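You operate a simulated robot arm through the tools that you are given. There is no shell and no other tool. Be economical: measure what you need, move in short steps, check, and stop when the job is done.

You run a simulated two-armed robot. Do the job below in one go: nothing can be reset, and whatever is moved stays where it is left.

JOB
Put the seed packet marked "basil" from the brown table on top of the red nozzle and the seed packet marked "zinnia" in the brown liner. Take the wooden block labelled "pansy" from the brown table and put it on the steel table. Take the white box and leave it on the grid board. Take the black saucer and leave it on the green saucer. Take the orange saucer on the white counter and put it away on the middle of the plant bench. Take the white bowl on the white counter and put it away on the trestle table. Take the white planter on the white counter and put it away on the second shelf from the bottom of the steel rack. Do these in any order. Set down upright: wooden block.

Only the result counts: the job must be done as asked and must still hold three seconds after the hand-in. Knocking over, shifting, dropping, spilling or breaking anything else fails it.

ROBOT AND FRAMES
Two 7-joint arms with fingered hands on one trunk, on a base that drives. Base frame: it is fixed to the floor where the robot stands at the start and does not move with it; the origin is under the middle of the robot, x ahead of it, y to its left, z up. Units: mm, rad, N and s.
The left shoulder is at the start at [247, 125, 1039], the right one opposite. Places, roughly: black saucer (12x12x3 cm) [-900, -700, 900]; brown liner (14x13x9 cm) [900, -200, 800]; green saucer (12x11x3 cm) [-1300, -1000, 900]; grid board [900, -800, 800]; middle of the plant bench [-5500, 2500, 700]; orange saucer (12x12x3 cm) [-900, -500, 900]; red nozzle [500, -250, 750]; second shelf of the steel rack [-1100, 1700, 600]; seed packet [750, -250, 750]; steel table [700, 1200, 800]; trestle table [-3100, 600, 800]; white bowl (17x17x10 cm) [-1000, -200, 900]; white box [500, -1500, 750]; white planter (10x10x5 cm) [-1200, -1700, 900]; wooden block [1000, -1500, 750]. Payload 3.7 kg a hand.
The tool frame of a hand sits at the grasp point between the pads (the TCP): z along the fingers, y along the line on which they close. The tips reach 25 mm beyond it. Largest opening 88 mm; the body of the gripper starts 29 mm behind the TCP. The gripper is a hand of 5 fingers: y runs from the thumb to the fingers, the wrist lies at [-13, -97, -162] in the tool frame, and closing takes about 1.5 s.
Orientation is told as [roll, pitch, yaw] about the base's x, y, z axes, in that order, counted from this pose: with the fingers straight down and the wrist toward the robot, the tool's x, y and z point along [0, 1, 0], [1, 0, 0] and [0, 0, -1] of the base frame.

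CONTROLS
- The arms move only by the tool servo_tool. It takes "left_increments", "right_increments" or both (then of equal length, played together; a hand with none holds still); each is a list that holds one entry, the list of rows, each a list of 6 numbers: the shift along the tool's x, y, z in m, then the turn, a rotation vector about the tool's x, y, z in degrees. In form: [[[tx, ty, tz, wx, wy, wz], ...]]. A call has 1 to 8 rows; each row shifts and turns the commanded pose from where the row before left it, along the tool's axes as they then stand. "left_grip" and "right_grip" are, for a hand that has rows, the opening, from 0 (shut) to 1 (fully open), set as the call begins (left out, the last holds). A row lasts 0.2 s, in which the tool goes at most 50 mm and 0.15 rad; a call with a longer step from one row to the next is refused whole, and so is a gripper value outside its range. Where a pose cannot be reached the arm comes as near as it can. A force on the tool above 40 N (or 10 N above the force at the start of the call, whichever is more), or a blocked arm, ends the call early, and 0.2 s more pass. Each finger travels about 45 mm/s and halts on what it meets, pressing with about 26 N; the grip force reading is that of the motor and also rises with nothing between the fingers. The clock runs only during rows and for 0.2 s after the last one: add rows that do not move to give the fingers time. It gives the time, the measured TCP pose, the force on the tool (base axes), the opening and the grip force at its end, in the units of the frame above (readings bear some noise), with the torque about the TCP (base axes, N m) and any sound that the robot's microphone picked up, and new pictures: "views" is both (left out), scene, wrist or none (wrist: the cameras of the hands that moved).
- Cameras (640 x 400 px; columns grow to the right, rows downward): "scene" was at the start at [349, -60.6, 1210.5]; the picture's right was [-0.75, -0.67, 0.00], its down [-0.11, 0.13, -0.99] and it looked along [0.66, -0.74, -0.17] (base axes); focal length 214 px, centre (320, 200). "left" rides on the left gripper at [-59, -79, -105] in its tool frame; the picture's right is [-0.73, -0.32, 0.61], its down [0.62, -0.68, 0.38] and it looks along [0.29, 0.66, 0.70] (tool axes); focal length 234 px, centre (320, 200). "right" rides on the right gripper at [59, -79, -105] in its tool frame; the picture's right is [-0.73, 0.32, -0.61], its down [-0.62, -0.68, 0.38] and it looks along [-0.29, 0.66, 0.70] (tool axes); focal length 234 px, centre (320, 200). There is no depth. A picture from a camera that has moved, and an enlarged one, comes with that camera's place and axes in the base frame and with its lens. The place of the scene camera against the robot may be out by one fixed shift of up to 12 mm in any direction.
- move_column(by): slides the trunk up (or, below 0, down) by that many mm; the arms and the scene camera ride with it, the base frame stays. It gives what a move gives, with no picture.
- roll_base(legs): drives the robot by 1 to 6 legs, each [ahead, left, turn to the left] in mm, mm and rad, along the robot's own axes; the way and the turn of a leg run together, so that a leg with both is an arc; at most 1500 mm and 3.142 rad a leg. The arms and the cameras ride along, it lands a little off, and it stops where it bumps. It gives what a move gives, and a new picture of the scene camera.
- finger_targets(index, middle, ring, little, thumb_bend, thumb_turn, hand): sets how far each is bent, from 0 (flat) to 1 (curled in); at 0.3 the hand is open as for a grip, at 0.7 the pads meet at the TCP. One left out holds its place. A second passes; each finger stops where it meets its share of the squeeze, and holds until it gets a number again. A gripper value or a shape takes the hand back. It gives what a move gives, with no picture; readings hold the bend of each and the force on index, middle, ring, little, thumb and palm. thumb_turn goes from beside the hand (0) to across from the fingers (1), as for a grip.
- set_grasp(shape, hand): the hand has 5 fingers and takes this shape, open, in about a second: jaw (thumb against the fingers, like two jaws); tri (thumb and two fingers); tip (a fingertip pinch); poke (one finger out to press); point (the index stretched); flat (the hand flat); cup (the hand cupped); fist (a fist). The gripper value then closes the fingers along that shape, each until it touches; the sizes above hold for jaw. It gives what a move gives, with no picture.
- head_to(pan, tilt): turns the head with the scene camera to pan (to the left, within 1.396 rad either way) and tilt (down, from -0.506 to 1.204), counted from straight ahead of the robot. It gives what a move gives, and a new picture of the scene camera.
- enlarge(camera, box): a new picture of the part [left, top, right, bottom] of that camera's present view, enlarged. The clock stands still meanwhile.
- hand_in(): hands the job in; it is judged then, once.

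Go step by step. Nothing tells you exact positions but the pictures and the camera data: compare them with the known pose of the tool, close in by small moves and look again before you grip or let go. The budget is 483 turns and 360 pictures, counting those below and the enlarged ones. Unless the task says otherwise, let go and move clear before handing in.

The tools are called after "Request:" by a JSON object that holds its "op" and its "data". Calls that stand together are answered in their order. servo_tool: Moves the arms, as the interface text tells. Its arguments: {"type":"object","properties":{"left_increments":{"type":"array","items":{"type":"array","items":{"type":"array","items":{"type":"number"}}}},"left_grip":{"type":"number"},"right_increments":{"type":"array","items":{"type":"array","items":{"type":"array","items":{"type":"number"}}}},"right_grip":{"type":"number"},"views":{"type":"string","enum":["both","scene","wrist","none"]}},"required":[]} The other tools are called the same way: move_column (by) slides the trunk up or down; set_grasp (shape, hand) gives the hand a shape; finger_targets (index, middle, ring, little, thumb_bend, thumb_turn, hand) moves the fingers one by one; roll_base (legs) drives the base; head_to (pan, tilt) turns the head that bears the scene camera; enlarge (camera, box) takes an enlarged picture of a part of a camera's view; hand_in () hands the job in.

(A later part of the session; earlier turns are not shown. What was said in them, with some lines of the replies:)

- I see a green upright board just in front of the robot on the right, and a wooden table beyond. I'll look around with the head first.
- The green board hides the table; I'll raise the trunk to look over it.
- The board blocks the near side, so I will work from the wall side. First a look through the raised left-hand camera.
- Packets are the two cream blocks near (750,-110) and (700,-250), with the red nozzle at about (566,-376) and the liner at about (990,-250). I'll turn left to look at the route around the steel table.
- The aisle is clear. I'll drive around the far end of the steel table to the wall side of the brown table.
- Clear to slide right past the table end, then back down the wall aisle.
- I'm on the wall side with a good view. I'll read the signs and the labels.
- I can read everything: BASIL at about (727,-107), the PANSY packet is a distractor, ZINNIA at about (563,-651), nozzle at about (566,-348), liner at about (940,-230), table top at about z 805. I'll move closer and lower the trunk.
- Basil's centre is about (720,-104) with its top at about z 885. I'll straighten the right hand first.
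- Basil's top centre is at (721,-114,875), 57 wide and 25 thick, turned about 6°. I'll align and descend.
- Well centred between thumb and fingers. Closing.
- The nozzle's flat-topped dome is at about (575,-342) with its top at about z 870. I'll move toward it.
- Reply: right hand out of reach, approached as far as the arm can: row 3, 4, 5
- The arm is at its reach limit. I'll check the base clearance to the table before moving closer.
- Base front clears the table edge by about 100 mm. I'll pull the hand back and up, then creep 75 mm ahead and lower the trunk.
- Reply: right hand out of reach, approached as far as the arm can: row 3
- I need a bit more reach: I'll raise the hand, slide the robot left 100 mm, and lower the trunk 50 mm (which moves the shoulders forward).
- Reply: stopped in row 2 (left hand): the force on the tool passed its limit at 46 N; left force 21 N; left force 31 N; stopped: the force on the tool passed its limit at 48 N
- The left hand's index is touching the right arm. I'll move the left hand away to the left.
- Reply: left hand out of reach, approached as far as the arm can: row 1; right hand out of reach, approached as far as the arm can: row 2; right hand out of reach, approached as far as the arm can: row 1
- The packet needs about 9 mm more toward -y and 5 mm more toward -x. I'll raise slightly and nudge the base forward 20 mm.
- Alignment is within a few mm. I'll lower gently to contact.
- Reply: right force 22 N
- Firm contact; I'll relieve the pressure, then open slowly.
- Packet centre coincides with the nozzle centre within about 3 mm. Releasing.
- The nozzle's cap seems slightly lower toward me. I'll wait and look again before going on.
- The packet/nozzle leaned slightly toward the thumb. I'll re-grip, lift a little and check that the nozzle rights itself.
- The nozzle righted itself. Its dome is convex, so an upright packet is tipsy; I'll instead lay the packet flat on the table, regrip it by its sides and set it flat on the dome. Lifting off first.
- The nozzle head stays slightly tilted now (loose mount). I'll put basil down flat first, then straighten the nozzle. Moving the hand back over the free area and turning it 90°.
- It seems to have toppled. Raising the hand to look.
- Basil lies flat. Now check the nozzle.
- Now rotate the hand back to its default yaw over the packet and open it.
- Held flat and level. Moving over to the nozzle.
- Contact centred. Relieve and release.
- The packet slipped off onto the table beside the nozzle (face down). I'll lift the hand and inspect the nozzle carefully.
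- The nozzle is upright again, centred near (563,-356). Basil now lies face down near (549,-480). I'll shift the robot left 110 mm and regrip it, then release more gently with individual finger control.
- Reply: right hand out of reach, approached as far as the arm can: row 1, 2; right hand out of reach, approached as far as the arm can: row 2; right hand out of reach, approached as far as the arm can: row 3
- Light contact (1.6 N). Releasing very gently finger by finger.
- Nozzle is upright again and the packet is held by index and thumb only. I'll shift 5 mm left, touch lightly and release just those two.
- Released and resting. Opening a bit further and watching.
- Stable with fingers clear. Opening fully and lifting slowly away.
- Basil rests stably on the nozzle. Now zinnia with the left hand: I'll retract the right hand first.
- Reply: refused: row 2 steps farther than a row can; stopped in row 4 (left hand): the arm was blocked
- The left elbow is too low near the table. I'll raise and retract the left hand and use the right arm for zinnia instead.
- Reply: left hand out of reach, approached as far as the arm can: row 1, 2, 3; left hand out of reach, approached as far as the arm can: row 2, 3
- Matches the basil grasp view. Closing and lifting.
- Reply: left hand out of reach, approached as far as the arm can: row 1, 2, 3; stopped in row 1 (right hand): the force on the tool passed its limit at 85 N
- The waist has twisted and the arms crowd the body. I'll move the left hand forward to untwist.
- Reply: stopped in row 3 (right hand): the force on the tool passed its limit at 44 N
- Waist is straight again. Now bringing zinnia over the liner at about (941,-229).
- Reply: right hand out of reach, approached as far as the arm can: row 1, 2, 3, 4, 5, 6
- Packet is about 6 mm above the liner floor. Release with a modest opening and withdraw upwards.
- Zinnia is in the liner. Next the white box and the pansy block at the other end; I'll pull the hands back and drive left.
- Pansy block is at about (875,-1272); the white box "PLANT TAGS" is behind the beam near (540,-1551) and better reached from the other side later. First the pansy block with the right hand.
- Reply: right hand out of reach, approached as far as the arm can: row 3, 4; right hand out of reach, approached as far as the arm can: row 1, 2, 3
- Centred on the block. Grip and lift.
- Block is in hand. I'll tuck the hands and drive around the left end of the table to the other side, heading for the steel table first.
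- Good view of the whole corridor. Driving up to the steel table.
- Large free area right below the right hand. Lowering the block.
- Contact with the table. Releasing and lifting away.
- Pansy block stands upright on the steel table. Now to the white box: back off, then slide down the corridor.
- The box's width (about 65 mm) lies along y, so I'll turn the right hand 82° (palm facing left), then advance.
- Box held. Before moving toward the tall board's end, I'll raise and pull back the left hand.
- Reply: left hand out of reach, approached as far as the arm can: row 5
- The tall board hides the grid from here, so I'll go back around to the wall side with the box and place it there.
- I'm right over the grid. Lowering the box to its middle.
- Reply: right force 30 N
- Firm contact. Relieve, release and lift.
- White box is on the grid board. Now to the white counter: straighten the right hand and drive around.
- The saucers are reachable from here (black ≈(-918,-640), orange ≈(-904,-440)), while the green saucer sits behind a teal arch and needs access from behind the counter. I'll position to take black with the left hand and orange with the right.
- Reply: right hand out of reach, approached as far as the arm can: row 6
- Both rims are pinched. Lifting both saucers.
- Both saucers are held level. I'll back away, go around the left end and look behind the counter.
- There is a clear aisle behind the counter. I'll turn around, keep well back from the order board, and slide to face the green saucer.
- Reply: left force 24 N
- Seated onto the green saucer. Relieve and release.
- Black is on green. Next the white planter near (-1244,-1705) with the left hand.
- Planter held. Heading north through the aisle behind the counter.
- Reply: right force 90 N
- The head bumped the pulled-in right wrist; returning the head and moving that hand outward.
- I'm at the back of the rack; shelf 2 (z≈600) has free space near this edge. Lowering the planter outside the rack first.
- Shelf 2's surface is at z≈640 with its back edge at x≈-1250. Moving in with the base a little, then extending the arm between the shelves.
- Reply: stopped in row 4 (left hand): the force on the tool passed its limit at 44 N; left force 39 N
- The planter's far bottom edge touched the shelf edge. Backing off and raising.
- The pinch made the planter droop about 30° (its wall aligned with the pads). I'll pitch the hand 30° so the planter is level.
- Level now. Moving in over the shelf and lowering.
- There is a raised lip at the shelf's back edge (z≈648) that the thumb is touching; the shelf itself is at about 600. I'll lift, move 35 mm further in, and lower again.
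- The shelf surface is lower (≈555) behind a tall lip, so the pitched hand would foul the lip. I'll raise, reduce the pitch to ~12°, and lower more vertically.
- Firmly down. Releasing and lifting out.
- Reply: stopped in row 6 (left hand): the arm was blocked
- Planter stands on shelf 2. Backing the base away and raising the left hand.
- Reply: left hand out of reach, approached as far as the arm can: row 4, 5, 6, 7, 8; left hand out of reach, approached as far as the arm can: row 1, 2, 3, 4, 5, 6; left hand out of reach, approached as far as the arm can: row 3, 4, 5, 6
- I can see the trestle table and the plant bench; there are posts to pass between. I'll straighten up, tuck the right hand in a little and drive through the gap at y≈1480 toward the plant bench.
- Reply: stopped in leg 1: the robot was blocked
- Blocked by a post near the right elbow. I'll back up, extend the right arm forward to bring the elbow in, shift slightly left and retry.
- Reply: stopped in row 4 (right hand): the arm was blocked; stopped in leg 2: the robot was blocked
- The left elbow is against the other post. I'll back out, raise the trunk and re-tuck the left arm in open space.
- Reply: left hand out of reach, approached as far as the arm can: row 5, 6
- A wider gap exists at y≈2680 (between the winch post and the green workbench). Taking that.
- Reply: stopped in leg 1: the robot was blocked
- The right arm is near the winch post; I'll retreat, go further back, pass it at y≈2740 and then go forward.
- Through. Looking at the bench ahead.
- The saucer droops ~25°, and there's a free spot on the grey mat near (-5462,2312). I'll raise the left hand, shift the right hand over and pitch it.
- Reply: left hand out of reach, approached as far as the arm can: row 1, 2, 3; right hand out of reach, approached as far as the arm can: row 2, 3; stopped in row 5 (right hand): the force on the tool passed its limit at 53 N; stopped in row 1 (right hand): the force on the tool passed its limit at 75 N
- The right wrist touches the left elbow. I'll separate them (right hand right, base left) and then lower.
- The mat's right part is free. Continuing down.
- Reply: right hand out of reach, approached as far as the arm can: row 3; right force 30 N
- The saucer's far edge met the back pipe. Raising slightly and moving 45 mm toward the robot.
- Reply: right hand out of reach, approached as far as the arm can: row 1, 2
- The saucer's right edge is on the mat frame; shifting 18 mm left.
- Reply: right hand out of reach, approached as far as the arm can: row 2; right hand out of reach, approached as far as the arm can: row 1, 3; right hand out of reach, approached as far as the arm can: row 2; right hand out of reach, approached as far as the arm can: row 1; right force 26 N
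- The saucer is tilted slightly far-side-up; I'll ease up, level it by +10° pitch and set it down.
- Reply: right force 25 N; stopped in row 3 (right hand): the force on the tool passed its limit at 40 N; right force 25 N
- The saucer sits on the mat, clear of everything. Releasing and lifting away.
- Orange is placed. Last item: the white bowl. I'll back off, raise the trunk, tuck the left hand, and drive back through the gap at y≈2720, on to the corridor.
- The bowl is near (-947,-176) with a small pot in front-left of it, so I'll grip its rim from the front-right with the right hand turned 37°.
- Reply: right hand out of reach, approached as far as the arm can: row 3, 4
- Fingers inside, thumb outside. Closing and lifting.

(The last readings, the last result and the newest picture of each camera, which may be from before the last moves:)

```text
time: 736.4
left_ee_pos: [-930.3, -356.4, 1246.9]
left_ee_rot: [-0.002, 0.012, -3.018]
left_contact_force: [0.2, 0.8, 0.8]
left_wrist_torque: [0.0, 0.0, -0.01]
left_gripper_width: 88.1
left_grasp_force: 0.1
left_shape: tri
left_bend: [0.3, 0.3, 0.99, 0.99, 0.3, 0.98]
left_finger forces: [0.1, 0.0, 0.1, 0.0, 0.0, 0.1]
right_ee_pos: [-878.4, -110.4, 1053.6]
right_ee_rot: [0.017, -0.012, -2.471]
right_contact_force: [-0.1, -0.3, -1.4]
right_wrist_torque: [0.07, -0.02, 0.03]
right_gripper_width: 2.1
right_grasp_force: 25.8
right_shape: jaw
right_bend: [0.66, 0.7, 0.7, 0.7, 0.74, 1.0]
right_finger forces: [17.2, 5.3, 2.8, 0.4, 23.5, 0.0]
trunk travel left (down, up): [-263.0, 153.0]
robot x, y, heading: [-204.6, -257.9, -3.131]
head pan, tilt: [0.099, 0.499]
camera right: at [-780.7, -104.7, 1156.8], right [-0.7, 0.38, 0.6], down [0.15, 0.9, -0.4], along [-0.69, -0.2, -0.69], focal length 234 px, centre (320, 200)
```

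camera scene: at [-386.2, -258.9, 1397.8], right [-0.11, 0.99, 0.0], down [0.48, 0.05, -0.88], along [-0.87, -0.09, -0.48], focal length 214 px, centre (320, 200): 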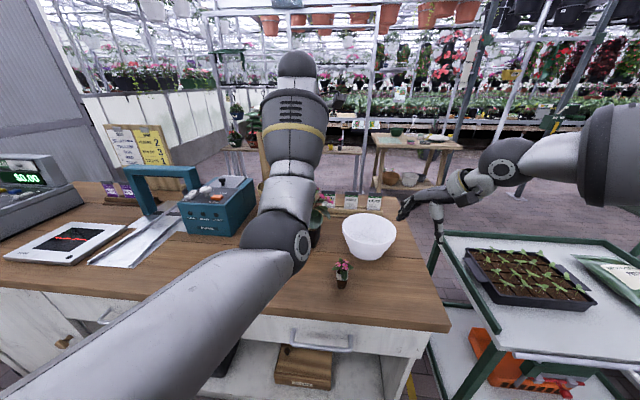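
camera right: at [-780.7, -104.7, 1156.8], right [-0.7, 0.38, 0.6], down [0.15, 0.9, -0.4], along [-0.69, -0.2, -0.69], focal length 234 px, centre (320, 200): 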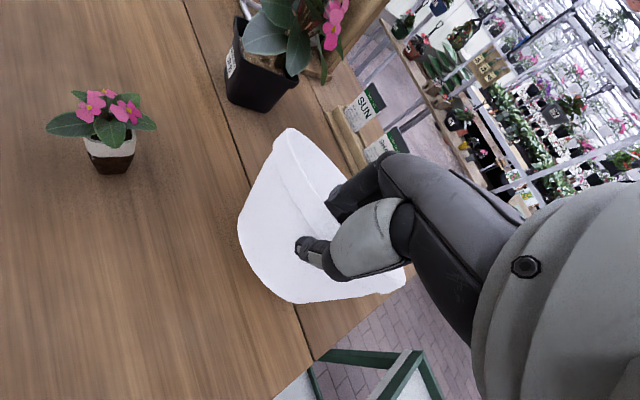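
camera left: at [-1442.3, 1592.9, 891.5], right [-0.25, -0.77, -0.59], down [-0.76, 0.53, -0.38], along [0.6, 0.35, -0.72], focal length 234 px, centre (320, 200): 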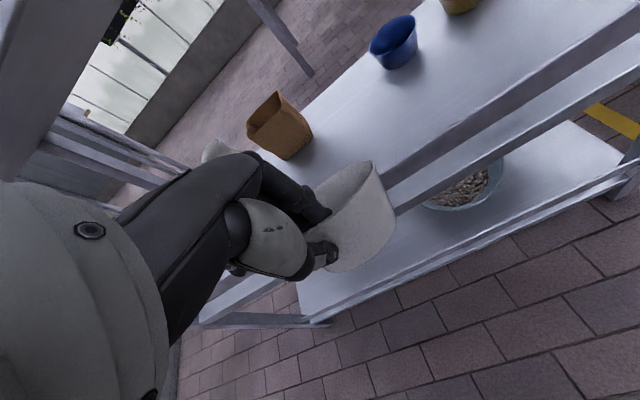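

Request:
{"op": "servo_tool", "data": {"right_increments": [[[0, 0, -0.03, 0, 0, 0], [0, 0, -0.035, 0, 0, 0], [0, 0, -0.035, 0, 0, 0], [0, 0, -0.035, 0, 0, 0], [0, 0, 0, 0, 0, 0]]], "views": "scene"}}

```text
time: 737.6
left_ee_pos: [-929.4, -356.0, 1246.9]
left_ee_rot: [-0.002, 0.013, -3.018]
left_contact_force: [-1.0, -0.3, 0.6]
left_wrist_torque: [0.02, 0.01, 0.0]
left_gripper_width: 87.8
left_grasp_force: 0.0
left_shape: tri
left_bend: [0.3, 0.3, 0.99, 0.99, 0.3, 0.98]
left_finger forces: [0.1, 0.0, 0.0, 0.0, 0.1, 0.0]
right_ee_pos: [-882.0, -105.2, 1187.5]
right_ee_rot: [0.018, -0.012, -2.471]
right_contact_force: [0.4, -0.3, -0.9]
right_wrist_torque: [0.02, -0.05, 0.0]
right_gripper_width: 2.0
right_grasp_force: 26.1
right_shape: jaw
right_bend: [0.66, 0.7, 0.7, 0.7, 0.74, 1.0]
right_finger forces: [17.6, 4.5, 2.9, 0.4, 22.8, 0.1]
trunk travel left (down, up): [-263.0, 153.0]
robot x, y, heading: [-205.1, -259.3, -3.128]
head pan, tilt: [0.099, 0.499]
camera scene: at [-386.4, -258.6, 1397.6], right [-0.11, 0.99, 0.0], down [0.48, 0.05, -0.88], along [-0.87, -0.09, -0.48], focal length 214 px, centre (320, 200)
```

scene: 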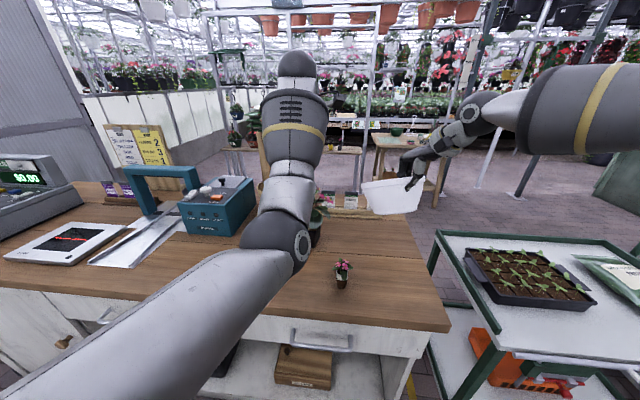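

The bowl is held. Driving back via the y≈2720 passage to the east side of the trestle table.

Request:
{"op": "roll_base", "data": {"legs": [[-240, 0, -0.01], [0, -1500, 0], [0, -1480, 0], [1500, 0, 0], [580, 0, 0]]}}

```text
time: 774.6
left_ee_pos: [-2654.7, 2715.4, 1247.1]
left_ee_rot: [-0.002, 0.012, -3.064]
left_contact_force: [-0.5, 0.0, 1.0]
left_wrist_torque: [0.0, 0.0, 0.0]
left_gripper_width: 87.6
left_grasp_force: 0.1
left_shape: tri
left_bend: [0.3, 0.3, 0.99, 0.99, 0.3, 0.98]
left_finger forces: [0.1, 0.0, 0.0, 0.0, 0.0, 0.0]
right_ee_pos: [-2594.2, 2962.5, 1187.1]
right_ee_rot: [0.017, -0.014, -2.518]
right_contact_force: [-0.1, -0.9, -1.2]
right_wrist_torque: [0.03, -0.09, 0.05]
right_gripper_width: 1.7
right_grasp_force: 26.1
right_shape: jaw
right_bend: [0.66, 0.7, 0.7, 0.7, 0.74, 1.0]
right_finger forces: [17.7, 4.3, 2.7, 0.8, 22.6, 0.0]
trunk travel left (down, up): [-263.0, 153.0]
robot x, y, heading: [-1927.9, 2779.4, 3.103]
head pan, tilt: [0.099, 0.499]
camera scene: at [-2108.1, 2788.0, 1397.8], right [-0.06, 1.0, 0.0], down [0.48, 0.03, -0.88], along [-0.88, -0.06, -0.48], focal length 214 px, centre (320, 200)
```

scene: 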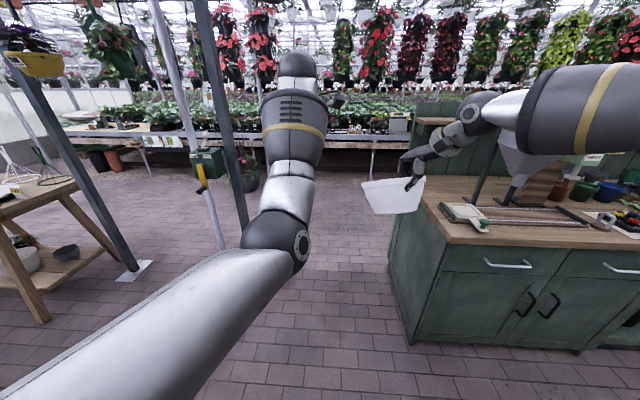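

Request:
{"op": "roll_base", "data": {"legs": [[0, 0, 0.038], [0, 1500, 0], [0, 560, 0]]}}

```text
time: 793.3
left_ee_pos: [-2641.4, 629.7, 1247.2]
left_ee_rot: [0.0, 0.012, -3.025]
left_contact_force: [-0.8, 0.4, 0.4]
left_wrist_torque: [0.06, 0.04, 0.01]
left_gripper_width: 87.6
left_grasp_force: 0.1
left_shape: tri
left_bend: [0.3, 0.3, 0.99, 0.99, 0.3, 0.98]
left_finger forces: [0.1, 0.2, 0.0, 0.0, 0.1, 0.0]
right_ee_pos: [-2590.8, 879.7, 1188.0]
right_ee_rot: [0.017, -0.013, -2.481]
right_contact_force: [0.6, 0.4, -0.3]
right_wrist_torque: [0.0, -0.09, 0.0]
right_gripper_width: 1.9
right_grasp_force: 25.7
right_shape: jaw
right_bend: [0.66, 0.7, 0.7, 0.7, 0.74, 1.0]
right_finger forces: [17.7, 4.2, 2.7, 0.8, 22.5, 0.0]
trunk travel left (down, up): [-263.0, 153.0]
robot x, y, heading: [-1912.3, 721.9, 3.145]
head pan, tilt: [0.099, 0.499]
camera scene: at [-2097.5, 722.2, 1397.8], right [-0.1, 1.0, 0.0], down [0.48, 0.05, -0.88], along [-0.87, -0.09, -0.48], focal length 214 px, centre (320, 200)
```

scene: 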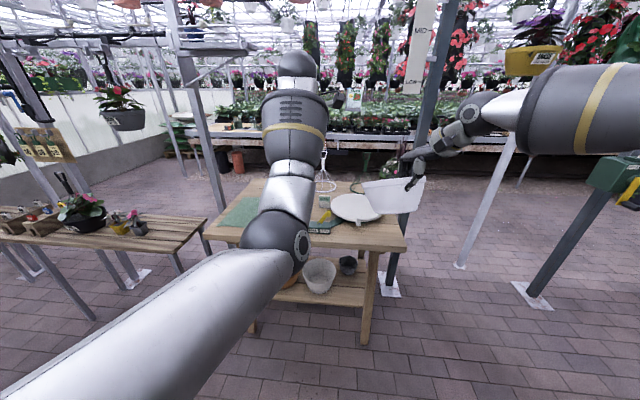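

Free corner spot at about (-2908,920) on the trestle. I'll level the bowl (pitch −25°), lower the trunk, and move in.

Request:
{"op": "servo_tool", "data": {"right_increments": [[[0, 0, 0, -6.3, 0, 0], [0, 0, 0, -6.3, 0, 0], [0, 0, 0, -6.3, 0, 0], [0, 0, 0, -6.1, 0, 0], [0, 0, 0, 0, 0, 0]]], "views": "none"}}

Request:
{"op": "move_column", "data": {"by": -110}}

Request:
{"op": "roll_base", "data": {"legs": [[240, -90, 0]]}}

```text
time: 794.5
left_ee_pos: [-2641.9, 629.5, 1248.4]
left_ee_rot: [-0.002, 0.011, -3.028]
left_contact_force: [0.2, 0.4, 0.1]
left_wrist_torque: [-0.01, 0.03, 0.0]
left_gripper_width: 87.6
left_grasp_force: 0.1
left_shape: tri
left_bend: [0.3, 0.3, 0.99, 0.99, 0.3, 0.98]
left_finger forces: [0.0, 0.0, 0.1, 0.1, 0.0, 0.0]
right_ee_pos: [-2591.2, 880.4, 1186.0]
right_ee_rot: [0.02, -0.45, -2.489]
right_contact_force: [0.8, -0.3, -0.7]
right_wrist_torque: [0.03, -0.06, -0.01]
right_gripper_width: 2.0
right_grasp_force: 26.1
right_shape: jaw
right_bend: [0.66, 0.7, 0.7, 0.7, 0.74, 1.0]
right_finger forces: [17.7, 4.1, 2.6, 0.4, 22.4, 0.0]
trunk travel left (down, up): [-263.0, 153.0]
robot x, y, heading: [-1916.7, 723.7, 3.14]
head pan, tilt: [0.099, 0.499]
```

```text
time: 795.9
left_ee_pos: [-2654.3, 630.2, 1108.2]
left_ee_rot: [0.002, 0.062, -3.029]
left_contact_force: [0.6, -0.1, 0.4]
left_wrist_torque: [-0.01, 0.03, 0.03]
left_gripper_width: 87.6
left_grasp_force: 0.0
left_shape: tri
left_bend: [0.3, 0.3, 0.99, 0.99, 0.3, 0.98]
left_finger forces: [0.1, 0.0, 0.1, 0.0, 0.0, 0.0]
right_ee_pos: [-2589.9, 879.4, 1079.9]
right_ee_rot: [0.019, -0.452, -2.487]
right_contact_force: [1.2, -0.4, -1.1]
right_wrist_torque: [0.04, -0.08, 0.0]
right_gripper_width: 1.9
right_grasp_force: 25.8
right_shape: jaw
right_bend: [0.67, 0.7, 0.7, 0.7, 0.74, 1.0]
right_finger forces: [17.7, 4.0, 2.6, 0.5, 22.2, 0.0]
trunk travel left (down, up): [-153.0, 263.0]
robot x, y, heading: [-1914.1, 723.5, 3.143]
head pan, tilt: [0.099, 0.499]
```

```text
time: 797.8
left_ee_pos: [-2889.9, 724.2, 1105.8]
left_ee_rot: [0.004, 0.064, -3.03]
left_contact_force: [-0.2, 0.2, -0.5]
left_wrist_torque: [-0.03, 0.02, 0.01]
left_gripper_width: 87.8
left_grasp_force: 0.1
left_shape: tri
left_bend: [0.3, 0.3, 0.99, 0.99, 0.3, 0.98]
left_finger forces: [0.0, 0.1, 0.2, 0.0, 0.0, 0.0]
right_ee_pos: [-2825.4, 973.1, 1076.9]
right_ee_rot: [0.019, -0.449, -2.493]
right_contact_force: [0.0, 0.0, -2.5]
right_wrist_torque: [0.02, -0.09, -0.01]
right_gripper_width: 2.0
right_grasp_force: 25.4
right_shape: jaw
right_bend: [0.67, 0.7, 0.7, 0.7, 0.74, 1.0]
right_finger forces: [17.7, 3.9, 2.5, 0.5, 22.1, 0.1]
trunk travel left (down, up): [-153.0, 263.0]
robot x, y, heading: [-2150.1, 812.7, 3.136]
head pan, tilt: [0.099, 0.499]
camera scene: at [-2444.5, 814.6, 1279.0], right [-0.09, 1.0, 0.0], down [0.48, 0.04, -0.88], along [-0.87, -0.08, -0.48], focal length 214 px, centre (320, 200)
```

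scene: 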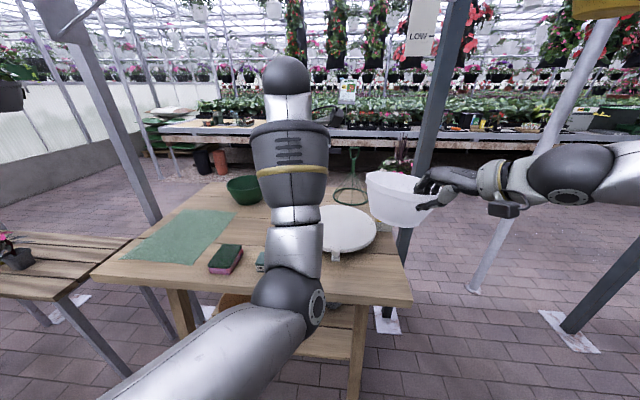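

Positioned right over the free corner. Lowering.

Request:
{"op": "servo_tool", "data": {"right_increments": [[[0, -0.0163, 0.0338, 0, 0, 0], [0, -0.0163, 0.0338, 0, 0, 0], [0, -0.0163, 0.0338, 0, 0, 0], [0, -0.0087, 0.018, 0, 0, 0], [0, 0, 0, 0, 0, 0]]], "views": "scene"}}

Request:
{"op": "enlarge", "data": {"camera": "scene", "box": [300, 150, 480, 320]}}

```text
time: 799.0
left_ee_pos: [-2889.0, 724.5, 1106.2]
left_ee_rot: [0.006, 0.066, -3.03]
left_contact_force: [0.1, 0.3, 0.6]
left_wrist_torque: [0.0, -0.01, -0.01]
left_gripper_width: 87.7
left_grasp_force: 0.1
left_shape: tri
left_bend: [0.3, 0.3, 0.99, 0.99, 0.3, 0.98]
left_finger forces: [0.0, 0.0, 0.1, 0.0, 0.1, 0.0]
right_ee_pos: [-2825.2, 972.7, 947.7]
right_ee_rot: [0.019, -0.451, -2.494]
right_contact_force: [0.6, 0.4, -1.9]
right_wrist_torque: [0.03, -0.06, -0.05]
right_gripper_width: 1.6
right_grasp_force: 26.1
right_shape: jaw
right_bend: [0.67, 0.7, 0.7, 0.7, 0.74, 0.99]
right_finger forces: [17.7, 3.9, 2.2, 0.4, 22.0, 0.1]
trunk travel left (down, up): [-153.0, 263.0]
robot x, y, heading: [-2151.1, 811.7, 3.136]
head pan, tilt: [0.099, 0.499]
camera scene: at [-2444.0, 814.3, 1279.1], right [-0.09, 1.0, 0.0], down [0.48, 0.05, -0.88], along [-0.87, -0.08, -0.48], focal length 214 px, centre (320, 200)
```

scene: 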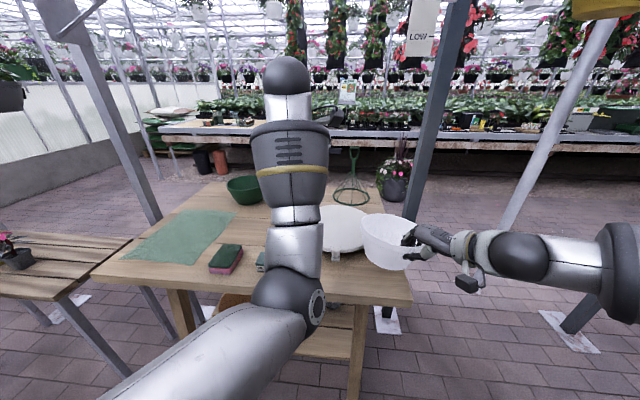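

```text
2.35 times, centred on (390, 235) of scene
camera zoom: at [-2444.0, 814.3, 1279.1], right [-0.09, 1.0, 0.0], down [0.48, 0.05, -0.88], along [-0.87, -0.08, -0.48], focal length 505 px, centre (155, 118)
```

zoom: 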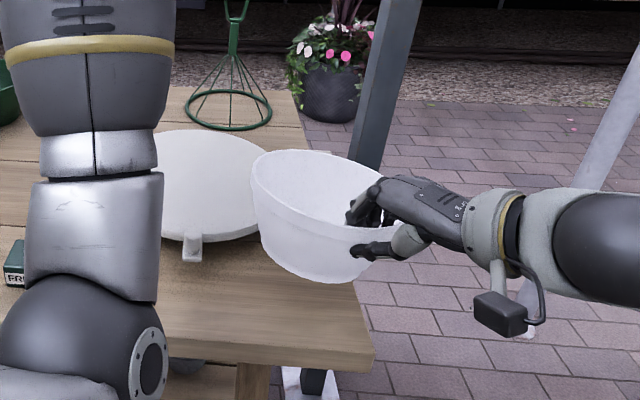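

Slightly too close to the table's north edge; shifting 28 mm inward, then lowering to contact.

Request:
{"op": "servo_tool", "data": {"right_increments": [[[0.022, 0.0152, 0.0073, 0, 0, 0], [0, -0.0087, 0.018, 0, 0, 0], [0, -0.0043, 0.009, 0, 0, 0], [0, 0, 0, 0, 0, 0]]], "views": "none"}}

Request:
{"op": "servo_tool", "data": {"right_increments": [[[0, -0.0022, 0.0045, 0, 0, 0], [0, -0.0022, 0.0045, 0, 0, 0], [0, -0.0022, 0.0045, 0, 0, 0], [0, 0, 0, 0, 0, 0]]], "views": "none"}}

```text
time: 800.0
left_ee_pos: [-2889.7, 723.8, 1106.3]
left_ee_rot: [0.006, 0.064, -3.031]
left_contact_force: [-0.1, 0.2, -0.3]
left_wrist_torque: [-0.03, 0.01, 0.01]
left_gripper_width: 87.6
left_grasp_force: 0.1
left_shape: tri
left_bend: [0.3, 0.3, 0.99, 0.99, 0.3, 0.98]
left_finger forces: [0.0, 0.0, 0.1, 0.0, 0.0, 0.0]
right_ee_pos: [-2825.4, 942.8, 914.8]
right_ee_rot: [0.02, -0.451, -2.494]
right_contact_force: [0.3, 0.2, -1.3]
right_wrist_torque: [0.05, -0.08, -0.03]
right_gripper_width: 1.8
right_grasp_force: 26.3
right_shape: jaw
right_bend: [0.67, 0.7, 0.7, 0.7, 0.74, 0.99]
right_finger forces: [17.7, 3.7, 2.4, 0.3, 21.8, 0.0]
trunk travel left (down, up): [-153.0, 263.0]
robot x, y, heading: [-2148.3, 813.5, 3.139]
head pan, tilt: [0.099, 0.499]
```

```text
time: 801.0
left_ee_pos: [-2889.8, 724.5, 1106.0]
left_ee_rot: [0.006, 0.064, -3.029]
left_contact_force: [-0.3, -0.5, 0.1]
left_wrist_torque: [-0.01, -0.01, 0.0]
left_gripper_width: 87.8
left_grasp_force: 0.1
left_shape: tri
left_bend: [0.3, 0.3, 0.99, 0.99, 0.3, 0.98]
left_finger forces: [0.1, 0.0, 0.1, 0.0, 0.0, 0.0]
right_ee_pos: [-2823.8, 942.3, 900.1]
right_ee_rot: [0.02, -0.45, -2.493]
right_contact_force: [0.1, 0.4, -1.5]
right_wrist_torque: [0.02, -0.09, -0.01]
right_gripper_width: 1.9
right_grasp_force: 25.7
right_shape: jaw
right_bend: [0.67, 0.7, 0.7, 0.7, 0.74, 0.99]
right_finger forces: [17.7, 3.7, 2.3, 0.3, 21.7, 0.0]
trunk travel left (down, up): [-153.0, 263.0]
robot x, y, heading: [-2150.7, 812.7, 3.134]
head pan, tilt: [0.099, 0.499]
```

Request:
{"op": "enlarge", "data": {"camera": "scene", "box": [300, 150, 480, 320]}}

```text
2.35 times, centred on (390, 235) of scene
camera zoom: at [-2444.1, 814.3, 1279.1], right [-0.09, 1.0, 0.0], down [0.48, 0.05, -0.88], along [-0.87, -0.08, -0.48], focal length 505 px, centre (155, 118)
```

zoom: 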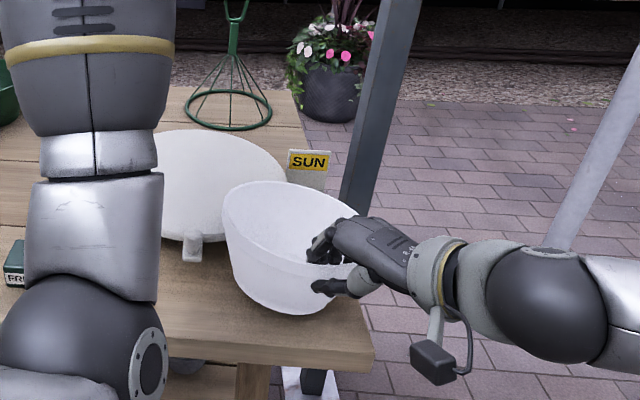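

Request:
{"op": "servo_tool", "data": {"right_increments": [[[0, -0.0018, 0.0036, 0, 0, 0], [0, -0.0018, 0.0036, 0, 0, 0], [0, -0.0018, 0.0036, 0, 0, 0], [0, 0, 0, 0, 0, 0]]], "views": "none"}}

Request:
{"op": "servo_tool", "data": {"right_increments": [[[0, -0.0018, 0.0036, 0, 0, 0], [0, -0.0018, 0.0036, 0, 0, 0], [0, -0.0018, 0.0036, 0, 0, 0], [0, 0, 0, 0, 0, 0]]], "views": "none"}}

Request:
{"op": "servo_tool", "data": {"right_increments": [[[0, -0.0018, 0.0036, 0, 0, 0], [0, -0.0018, 0.0036, 0, 0, 0], [0, 0, 0, 0, 0, 0]]], "views": "none"}}

```text
time: 802.0
left_ee_pos: [-2889.4, 724.2, 1105.9]
left_ee_rot: [0.005, 0.063, -3.03]
left_contact_force: [1.0, 0.1, 0.3]
left_wrist_torque: [0.0, 0.01, -0.01]
left_gripper_width: 87.7
left_grasp_force: 0.1
left_shape: tri
left_bend: [0.3, 0.3, 0.99, 0.99, 0.3, 0.98]
left_finger forces: [0.0, 0.0, 0.1, 0.1, 0.0, 0.1]
right_ee_pos: [-2823.9, 941.9, 888.5]
right_ee_rot: [0.02, -0.45, -2.492]
right_contact_force: [0.7, -0.6, 0.6]
right_wrist_torque: [0.01, 0.04, 0.04]
right_gripper_width: 1.6
right_grasp_force: 25.9
right_shape: jaw
right_bend: [0.67, 0.7, 0.7, 0.7, 0.74, 0.99]
right_finger forces: [16.4, 4.3, 2.8, 0.1, 21.4, 0.0]
trunk travel left (down, up): [-153.0, 263.0]
robot x, y, heading: [-2147.4, 815.3, 3.135]
head pan, tilt: [0.099, 0.499]
```

```text
time: 803.0
left_ee_pos: [-2888.3, 723.8, 1106.8]
left_ee_rot: [0.004, 0.063, -3.031]
left_contact_force: [-0.9, 0.5, 0.1]
left_wrist_torque: [0.0, 0.0, -0.04]
left_gripper_width: 88.0
left_grasp_force: 0.2
left_shape: tri
left_bend: [0.3, 0.3, 0.99, 0.99, 0.3, 0.98]
left_finger forces: [0.0, 0.1, 0.1, 0.0, 0.1, 0.0]
right_ee_pos: [-2823.2, 942.9, 880.0]
right_ee_rot: [0.02, -0.452, -2.49]
right_contact_force: [3.3, -1.6, 8.7]
right_wrist_torque: [0.0, 0.14, 0.09]
right_gripper_width: 2.0
right_grasp_force: 26.2
right_shape: jaw
right_bend: [0.67, 0.71, 0.7, 0.7, 0.74, 0.99]
right_finger forces: [15.0, 6.0, 3.2, 0.3, 22.1, 0.1]
trunk travel left (down, up): [-153.0, 263.0]
robot x, y, heading: [-2150.1, 816.3, 3.134]
head pan, tilt: [0.099, 0.499]
```

```text
time: 803.8
left_ee_pos: [-2887.1, 723.0, 1110.2]
left_ee_rot: [0.004, 0.061, -3.031]
left_contact_force: [-0.3, -0.3, -0.3]
left_wrist_torque: [-0.01, -0.01, -0.04]
left_gripper_width: 87.8
left_grasp_force: 0.0
left_shape: tri
left_bend: [0.3, 0.3, 0.99, 0.99, 0.3, 0.98]
left_finger forces: [0.0, 0.0, 0.0, 0.1, 0.0, 0.0]
right_ee_pos: [-2822.4, 942.9, 874.2]
right_ee_rot: [0.015, -0.458, -2.492]
right_contact_force: [6.5, -1.1, 30.7]
right_wrist_torque: [-0.16, 0.26, 0.17]
right_gripper_width: 3.3
right_grasp_force: 26.0
right_shape: jaw
right_bend: [0.65, 0.71, 0.7, 0.7, 0.76, 0.98]
right_finger forces: [18.8, 7.9, 3.3, 0.9, 24.5, 0.0]
trunk travel left (down, up): [-153.0, 263.0]
robot x, y, heading: [-2148.7, 812.4, 3.136]
head pan, tilt: [0.099, 0.499]
```

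Firm on the table. Relieve, check, then release.

Request:
{"op": "servo_tool", "data": {"right_increments": [[[0, 0.0026, -0.0054, 0, 0, 0], [0, 0, 0, 0, 0, 0]]], "views": "none"}}

Request:
{"op": "enlarge", "data": {"camera": "scene", "box": [330, 180, 450, 320]}}

```text
time: 804.4
left_ee_pos: [-2888.3, 723.2, 1107.3]
left_ee_rot: [0.003, 0.064, -3.032]
left_contact_force: [0.0, -0.1, -0.8]
left_wrist_torque: [0.03, 0.01, 0.02]
left_gripper_width: 87.7
left_grasp_force: 0.2
left_shape: tri
left_bend: [0.3, 0.3, 0.99, 0.99, 0.3, 0.98]
left_finger forces: [0.0, 0.1, 0.0, 0.0, 0.0, 0.1]
right_ee_pos: [-2821.2, 942.9, 874.3]
right_ee_rot: [0.017, -0.453, -2.492]
right_contact_force: [2.9, -3.7, 16.9]
right_wrist_torque: [-0.18, 0.22, 0.12]
right_gripper_width: 3.1
right_grasp_force: 26.3
right_shape: jaw
right_bend: [0.65, 0.71, 0.7, 0.7, 0.76, 0.98]
right_finger forces: [18.4, 7.1, 2.5, 0.1, 22.7, 0.0]
trunk travel left (down, up): [-153.0, 263.0]
robot x, y, heading: [-2149.8, 815.8, 3.136]
head pan, tilt: [0.099, 0.499]
```

```text
2.86 times, centred on (390, 250) of scene
camera zoom: at [-2442.2, 813.5, 1279.4], right [-0.09, 1.0, 0.0], down [0.47, 0.05, -0.88], along [-0.87, -0.08, -0.48], focal length 613 px, centre (120, 57)
```

zoom: 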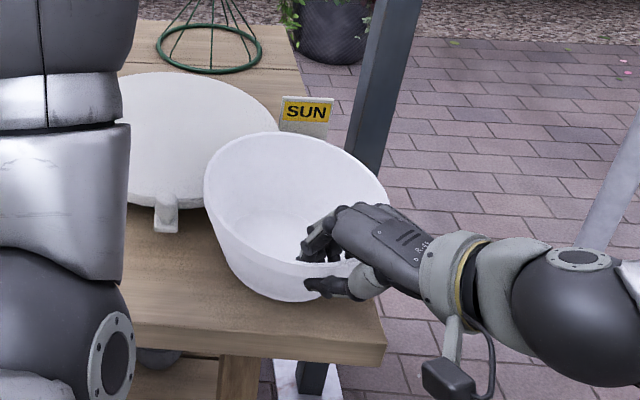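

The bowl is tilted far-side-up; I'll lift slightly, reduce the pitch by 14°, pull 10 mm away from the turntable and set down again.

Request:
{"op": "servo_tool", "data": {"right_increments": [[[0, 0.0065, -0.0135, 0, 0, 0], [0, -0.009, -0.0043, 7, 0, 0], [0, 0, 0, 7, 0, 0], [0, 0, 0, 0, 0, 0]]], "views": "none"}}

Request:
{"op": "servo_tool", "data": {"right_increments": [[[0, -0.001, 0.005, 0, 0, 0], [0, -0.001, 0.0048, 0, 0, 0], [0, -0.0008, 0.0038, 0, 0, 0], [0, 0, 0, 0, 0, 0]]], "views": "none"}}

Request:
{"op": "enlarge", "data": {"camera": "scene", "box": [330, 180, 450, 320]}}

```text
time: 805.4
left_ee_pos: [-2890.2, 725.0, 1107.3]
left_ee_rot: [0.004, 0.065, -3.032]
left_contact_force: [0.3, -0.3, -0.5]
left_wrist_torque: [0.01, 0.0, 0.0]
left_gripper_width: 87.8
left_grasp_force: 0.1
left_shape: tri
left_bend: [0.3, 0.3, 0.99, 0.99, 0.3, 0.98]
left_finger forces: [0.0, 0.1, 0.0, 0.0, 0.1, 0.0]
right_ee_pos: [-2816.6, 948.5, 887.6]
right_ee_rot: [0.018, -0.204, -2.49]
right_contact_force: [0.4, -0.2, 0.8]
right_wrist_torque: [-0.02, 0.1, 0.07]
right_gripper_width: 2.0
right_grasp_force: 26.7
right_shape: jaw
right_bend: [0.65, 0.7, 0.7, 0.7, 0.75, 0.98]
right_finger forces: [17.6, 3.9, 1.7, 0.0, 21.6, 0.0]
trunk travel left (down, up): [-153.0, 263.0]
robot x, y, heading: [-2148.8, 810.4, 3.133]
head pan, tilt: [0.099, 0.499]
```

```text
time: 806.4
left_ee_pos: [-2888.1, 724.9, 1108.2]
left_ee_rot: [0.004, 0.061, -3.03]
left_contact_force: [0.2, -1.3, -0.3]
left_wrist_torque: [0.01, 0.01, -0.01]
left_gripper_width: 87.9
left_grasp_force: 0.0
left_shape: tri
left_bend: [0.3, 0.3, 0.99, 0.99, 0.3, 0.98]
left_finger forces: [0.0, 0.1, 0.0, 0.0, 0.0, 0.0]
right_ee_pos: [-2815.2, 947.8, 878.3]
right_ee_rot: [0.014, -0.213, -2.486]
right_contact_force: [0.9, 3.1, 18.3]
right_wrist_torque: [-0.19, 0.2, 0.05]
right_gripper_width: 2.3
right_grasp_force: 25.7
right_shape: jaw
right_bend: [0.65, 0.71, 0.7, 0.7, 0.75, 0.98]
right_finger forces: [22.6, 4.4, 1.4, 0.0, 22.0, 0.1]
trunk travel left (down, up): [-153.0, 263.0]
robot x, y, heading: [-2151.7, 811.0, 3.136]
head pan, tilt: [0.099, 0.499]
```

```text
2.86 times, centred on (390, 250) of scene
camera zoom: at [-2441.6, 814.3, 1280.0], right [-0.09, 1.0, 0.0], down [0.47, 0.05, -0.88], along [-0.87, -0.08, -0.48], focal length 613 px, centre (120, 57)
```

zoom: 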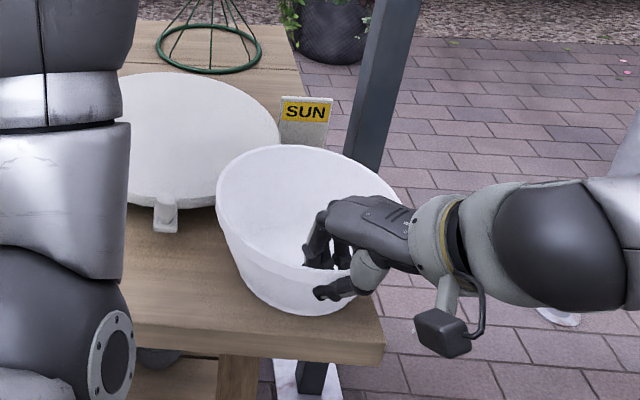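

Nearly level and well placed. Releasing.

Request:
{"op": "servo_tool", "data": {"right_increments": [[[0, 0.0006, -0.003, 0, 0, 0], [0, 0, 0, 0, 0, 0]]], "views": "none"}}

Request:
{"op": "servo_tool", "data": {"right_increments": [[[0, 0, 0, 0, 0, 0], [0, 0, 0, 0, 0, 0], [0, 0, 0, 0, 0, 0], [0, 0, 0, 0, 0, 0], [0, 0, 0, 0, 0, 0], [0, 0, 0, 0, 0, 0]]], "right_grip": 0.6, "views": "none"}}

Request:
{"op": "enlarge", "data": {"camera": "scene", "box": [330, 180, 450, 320]}}

```text
time: 807.0
left_ee_pos: [-2888.8, 724.9, 1106.4]
left_ee_rot: [0.004, 0.064, -3.028]
left_contact_force: [-0.5, 0.5, -0.2]
left_wrist_torque: [0.01, -0.03, -0.03]
left_gripper_width: 88.0
left_grasp_force: 0.0
left_shape: tri
left_bend: [0.3, 0.3, 0.99, 0.99, 0.3, 0.98]
left_finger forces: [0.1, 0.0, 0.0, 0.1, 0.1, 0.0]
right_ee_pos: [-2815.4, 948.8, 878.8]
right_ee_rot: [0.018, -0.206, -2.487]
right_contact_force: [0.5, -1.2, 14.3]
right_wrist_torque: [-0.2, 0.21, 0.03]
right_gripper_width: 2.4
right_grasp_force: 26.1
right_shape: jaw
right_bend: [0.65, 0.71, 0.7, 0.7, 0.75, 0.98]
right_finger forces: [21.7, 4.8, 1.6, 0.1, 21.5, 0.0]
trunk travel left (down, up): [-153.0, 263.0]
robot x, y, heading: [-2148.2, 816.2, 3.139]
head pan, tilt: [0.099, 0.499]
```

```text
time: 808.4
left_ee_pos: [-2889.5, 724.1, 1107.0]
left_ee_rot: [0.006, 0.064, -3.03]
left_contact_force: [-0.6, 0.0, 0.7]
left_wrist_torque: [0.0, 0.03, 0.0]
left_gripper_width: 87.8
left_grasp_force: 0.1
left_shape: tri
left_bend: [0.3, 0.3, 0.99, 0.99, 0.3, 0.98]
left_finger forces: [0.1, 0.1, 0.0, 0.1, 0.0, 0.0]
right_ee_pos: [-2815.5, 948.2, 876.7]
right_ee_rot: [0.019, -0.205, -2.489]
right_contact_force: [0.1, -0.7, -0.6]
right_wrist_torque: [-0.01, 0.01, 0.01]
right_gripper_width: 52.4
right_grasp_force: 0.2
right_shape: jaw
right_bend: [0.29, 0.41, 0.37, 0.43, 0.65, 1.0]
right_finger forces: [0.0, 0.1, 0.0, 0.0, 0.1, 0.0]
trunk travel left (down, up): [-153.0, 263.0]
robot x, y, heading: [-2148.7, 814.8, 3.138]
head pan, tilt: [0.099, 0.499]
```

```text
2.86 times, centred on (390, 250) of scene
camera zoom: at [-2444.1, 814.3, 1279.0], right [-0.09, 1.0, 0.0], down [0.48, 0.05, -0.88], along [-0.87, -0.08, -0.48], focal length 613 px, centre (120, 57)
```

zoom: 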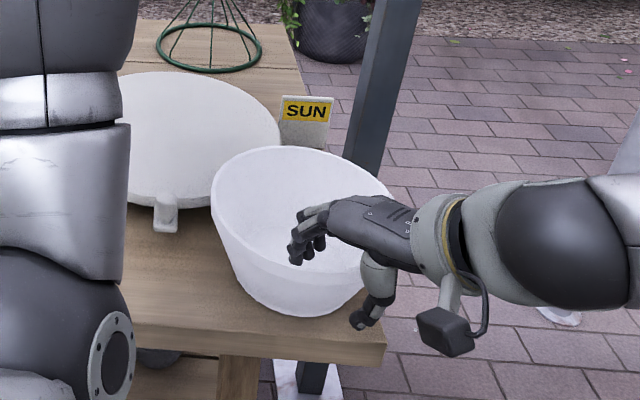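

Free and standing. Lifting the hand straight out and backing away.

Request:
{"op": "servo_tool", "data": {"right_increments": [[[0, 0.003, -0.0147, 0, 0, 0], [0, 0.007, -0.0343, 0, 0, 0], [0, 0.008, -0.0392, 0, 0, 0], [0, 0.008, -0.0392, 0, 0, 0], [0, 0, 0, 0, 0, 0]]], "views": "none"}}

Request:
{"op": "roll_base", "data": {"legs": [[-300, 0, 0]]}}

```text
time: 809.6
left_ee_pos: [-2891.4, 724.8, 1105.2]
left_ee_rot: [0.006, 0.067, -3.029]
left_contact_force: [0.8, 0.6, 0.8]
left_wrist_torque: [-0.01, 0.02, -0.01]
left_gripper_width: 87.6
left_grasp_force: 0.0
left_shape: tri
left_bend: [0.3, 0.3, 0.99, 0.99, 0.3, 0.98]
left_finger forces: [0.1, 0.0, 0.0, 0.0, 0.0, 0.0]
right_ee_pos: [-2814.2, 955.1, 1010.4]
right_ee_rot: [0.02, -0.205, -2.49]
right_contact_force: [0.5, -0.2, -1.2]
right_wrist_torque: [-0.01, 0.0, 0.03]
right_gripper_width: 52.7
right_grasp_force: 0.1
right_shape: jaw
right_bend: [0.29, 0.41, 0.37, 0.43, 0.65, 1.0]
right_finger forces: [0.0, 0.0, 0.0, 0.0, 0.1, 0.0]
trunk travel left (down, up): [-153.0, 263.0]
robot x, y, heading: [-2149.2, 813.5, 3.133]
head pan, tilt: [0.099, 0.499]
```

```text
time: 811.6
left_ee_pos: [-2591.7, 729.2, 1106.6]
left_ee_rot: [0.007, 0.065, -3.04]
left_contact_force: [-0.7, -0.1, 0.1]
left_wrist_torque: [0.01, -0.01, -0.01]
left_gripper_width: 88.1
left_grasp_force: 0.1
left_shape: tri
left_bend: [0.3, 0.3, 0.99, 0.99, 0.3, 0.98]
left_finger forces: [0.0, 0.0, 0.1, 0.1, 0.0, 0.0]
right_ee_pos: [-2513.8, 957.4, 1010.4]
right_ee_rot: [0.016, -0.205, -2.498]
right_contact_force: [-0.2, 0.3, 0.1]
right_wrist_torque: [0.0, -0.01, 0.03]
right_gripper_width: 52.7
right_grasp_force: 0.1
right_shape: jaw
right_bend: [0.29, 0.41, 0.37, 0.43, 0.65, 1.0]
right_finger forces: [0.0, 0.0, 0.0, 0.1, 0.0, 0.0]
trunk travel left (down, up): [-153.0, 263.0]
robot x, y, heading: [-1851.8, 809.9, 3.127]
head pan, tilt: [0.099, 0.499]
camera scene: at [-2145.3, 814.2, 1279.1], right [-0.08, 1.0, 0.0], down [0.48, 0.04, -0.88], along [-0.88, -0.07, -0.48], focal length 214 px, centre (320, 200)
```

scene: 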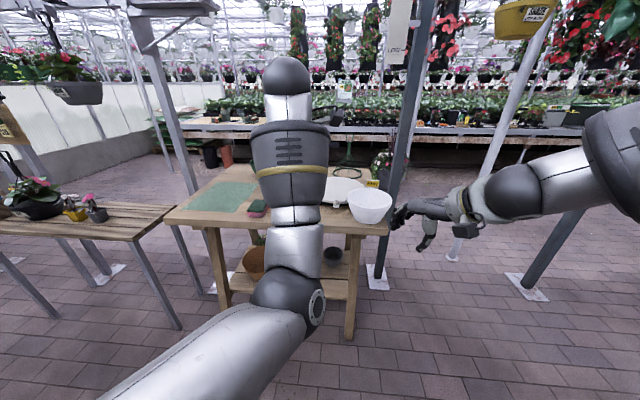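

All eight items have been moved to where they were asked for: the bowl is standing on the trestle table and both hands are clear. Handing in.

Request:
{"op": "hand_in", "data": {}}

```text
The job is handed in.
```

The job is handed in: all eight items were put where you asked, and each was standing still when I last saw it. I did not go back to recheck the earlier ones.

- **Basil packet:** it lies flat, label down, on the red nozzle. The nozzle is a convex, wobbly head. Standing upright, the packet only tipped the nozzle, so I lifted it off. Laid flat on the first try, it slid off onto the table. The second try held.
- **Bumps:** the base stopped against the posts near the plant bench several times. I also touched the rack's shelf edge once with the planter, and once with the thumb. I saw nothing shift, but I can't rule out a small movement.
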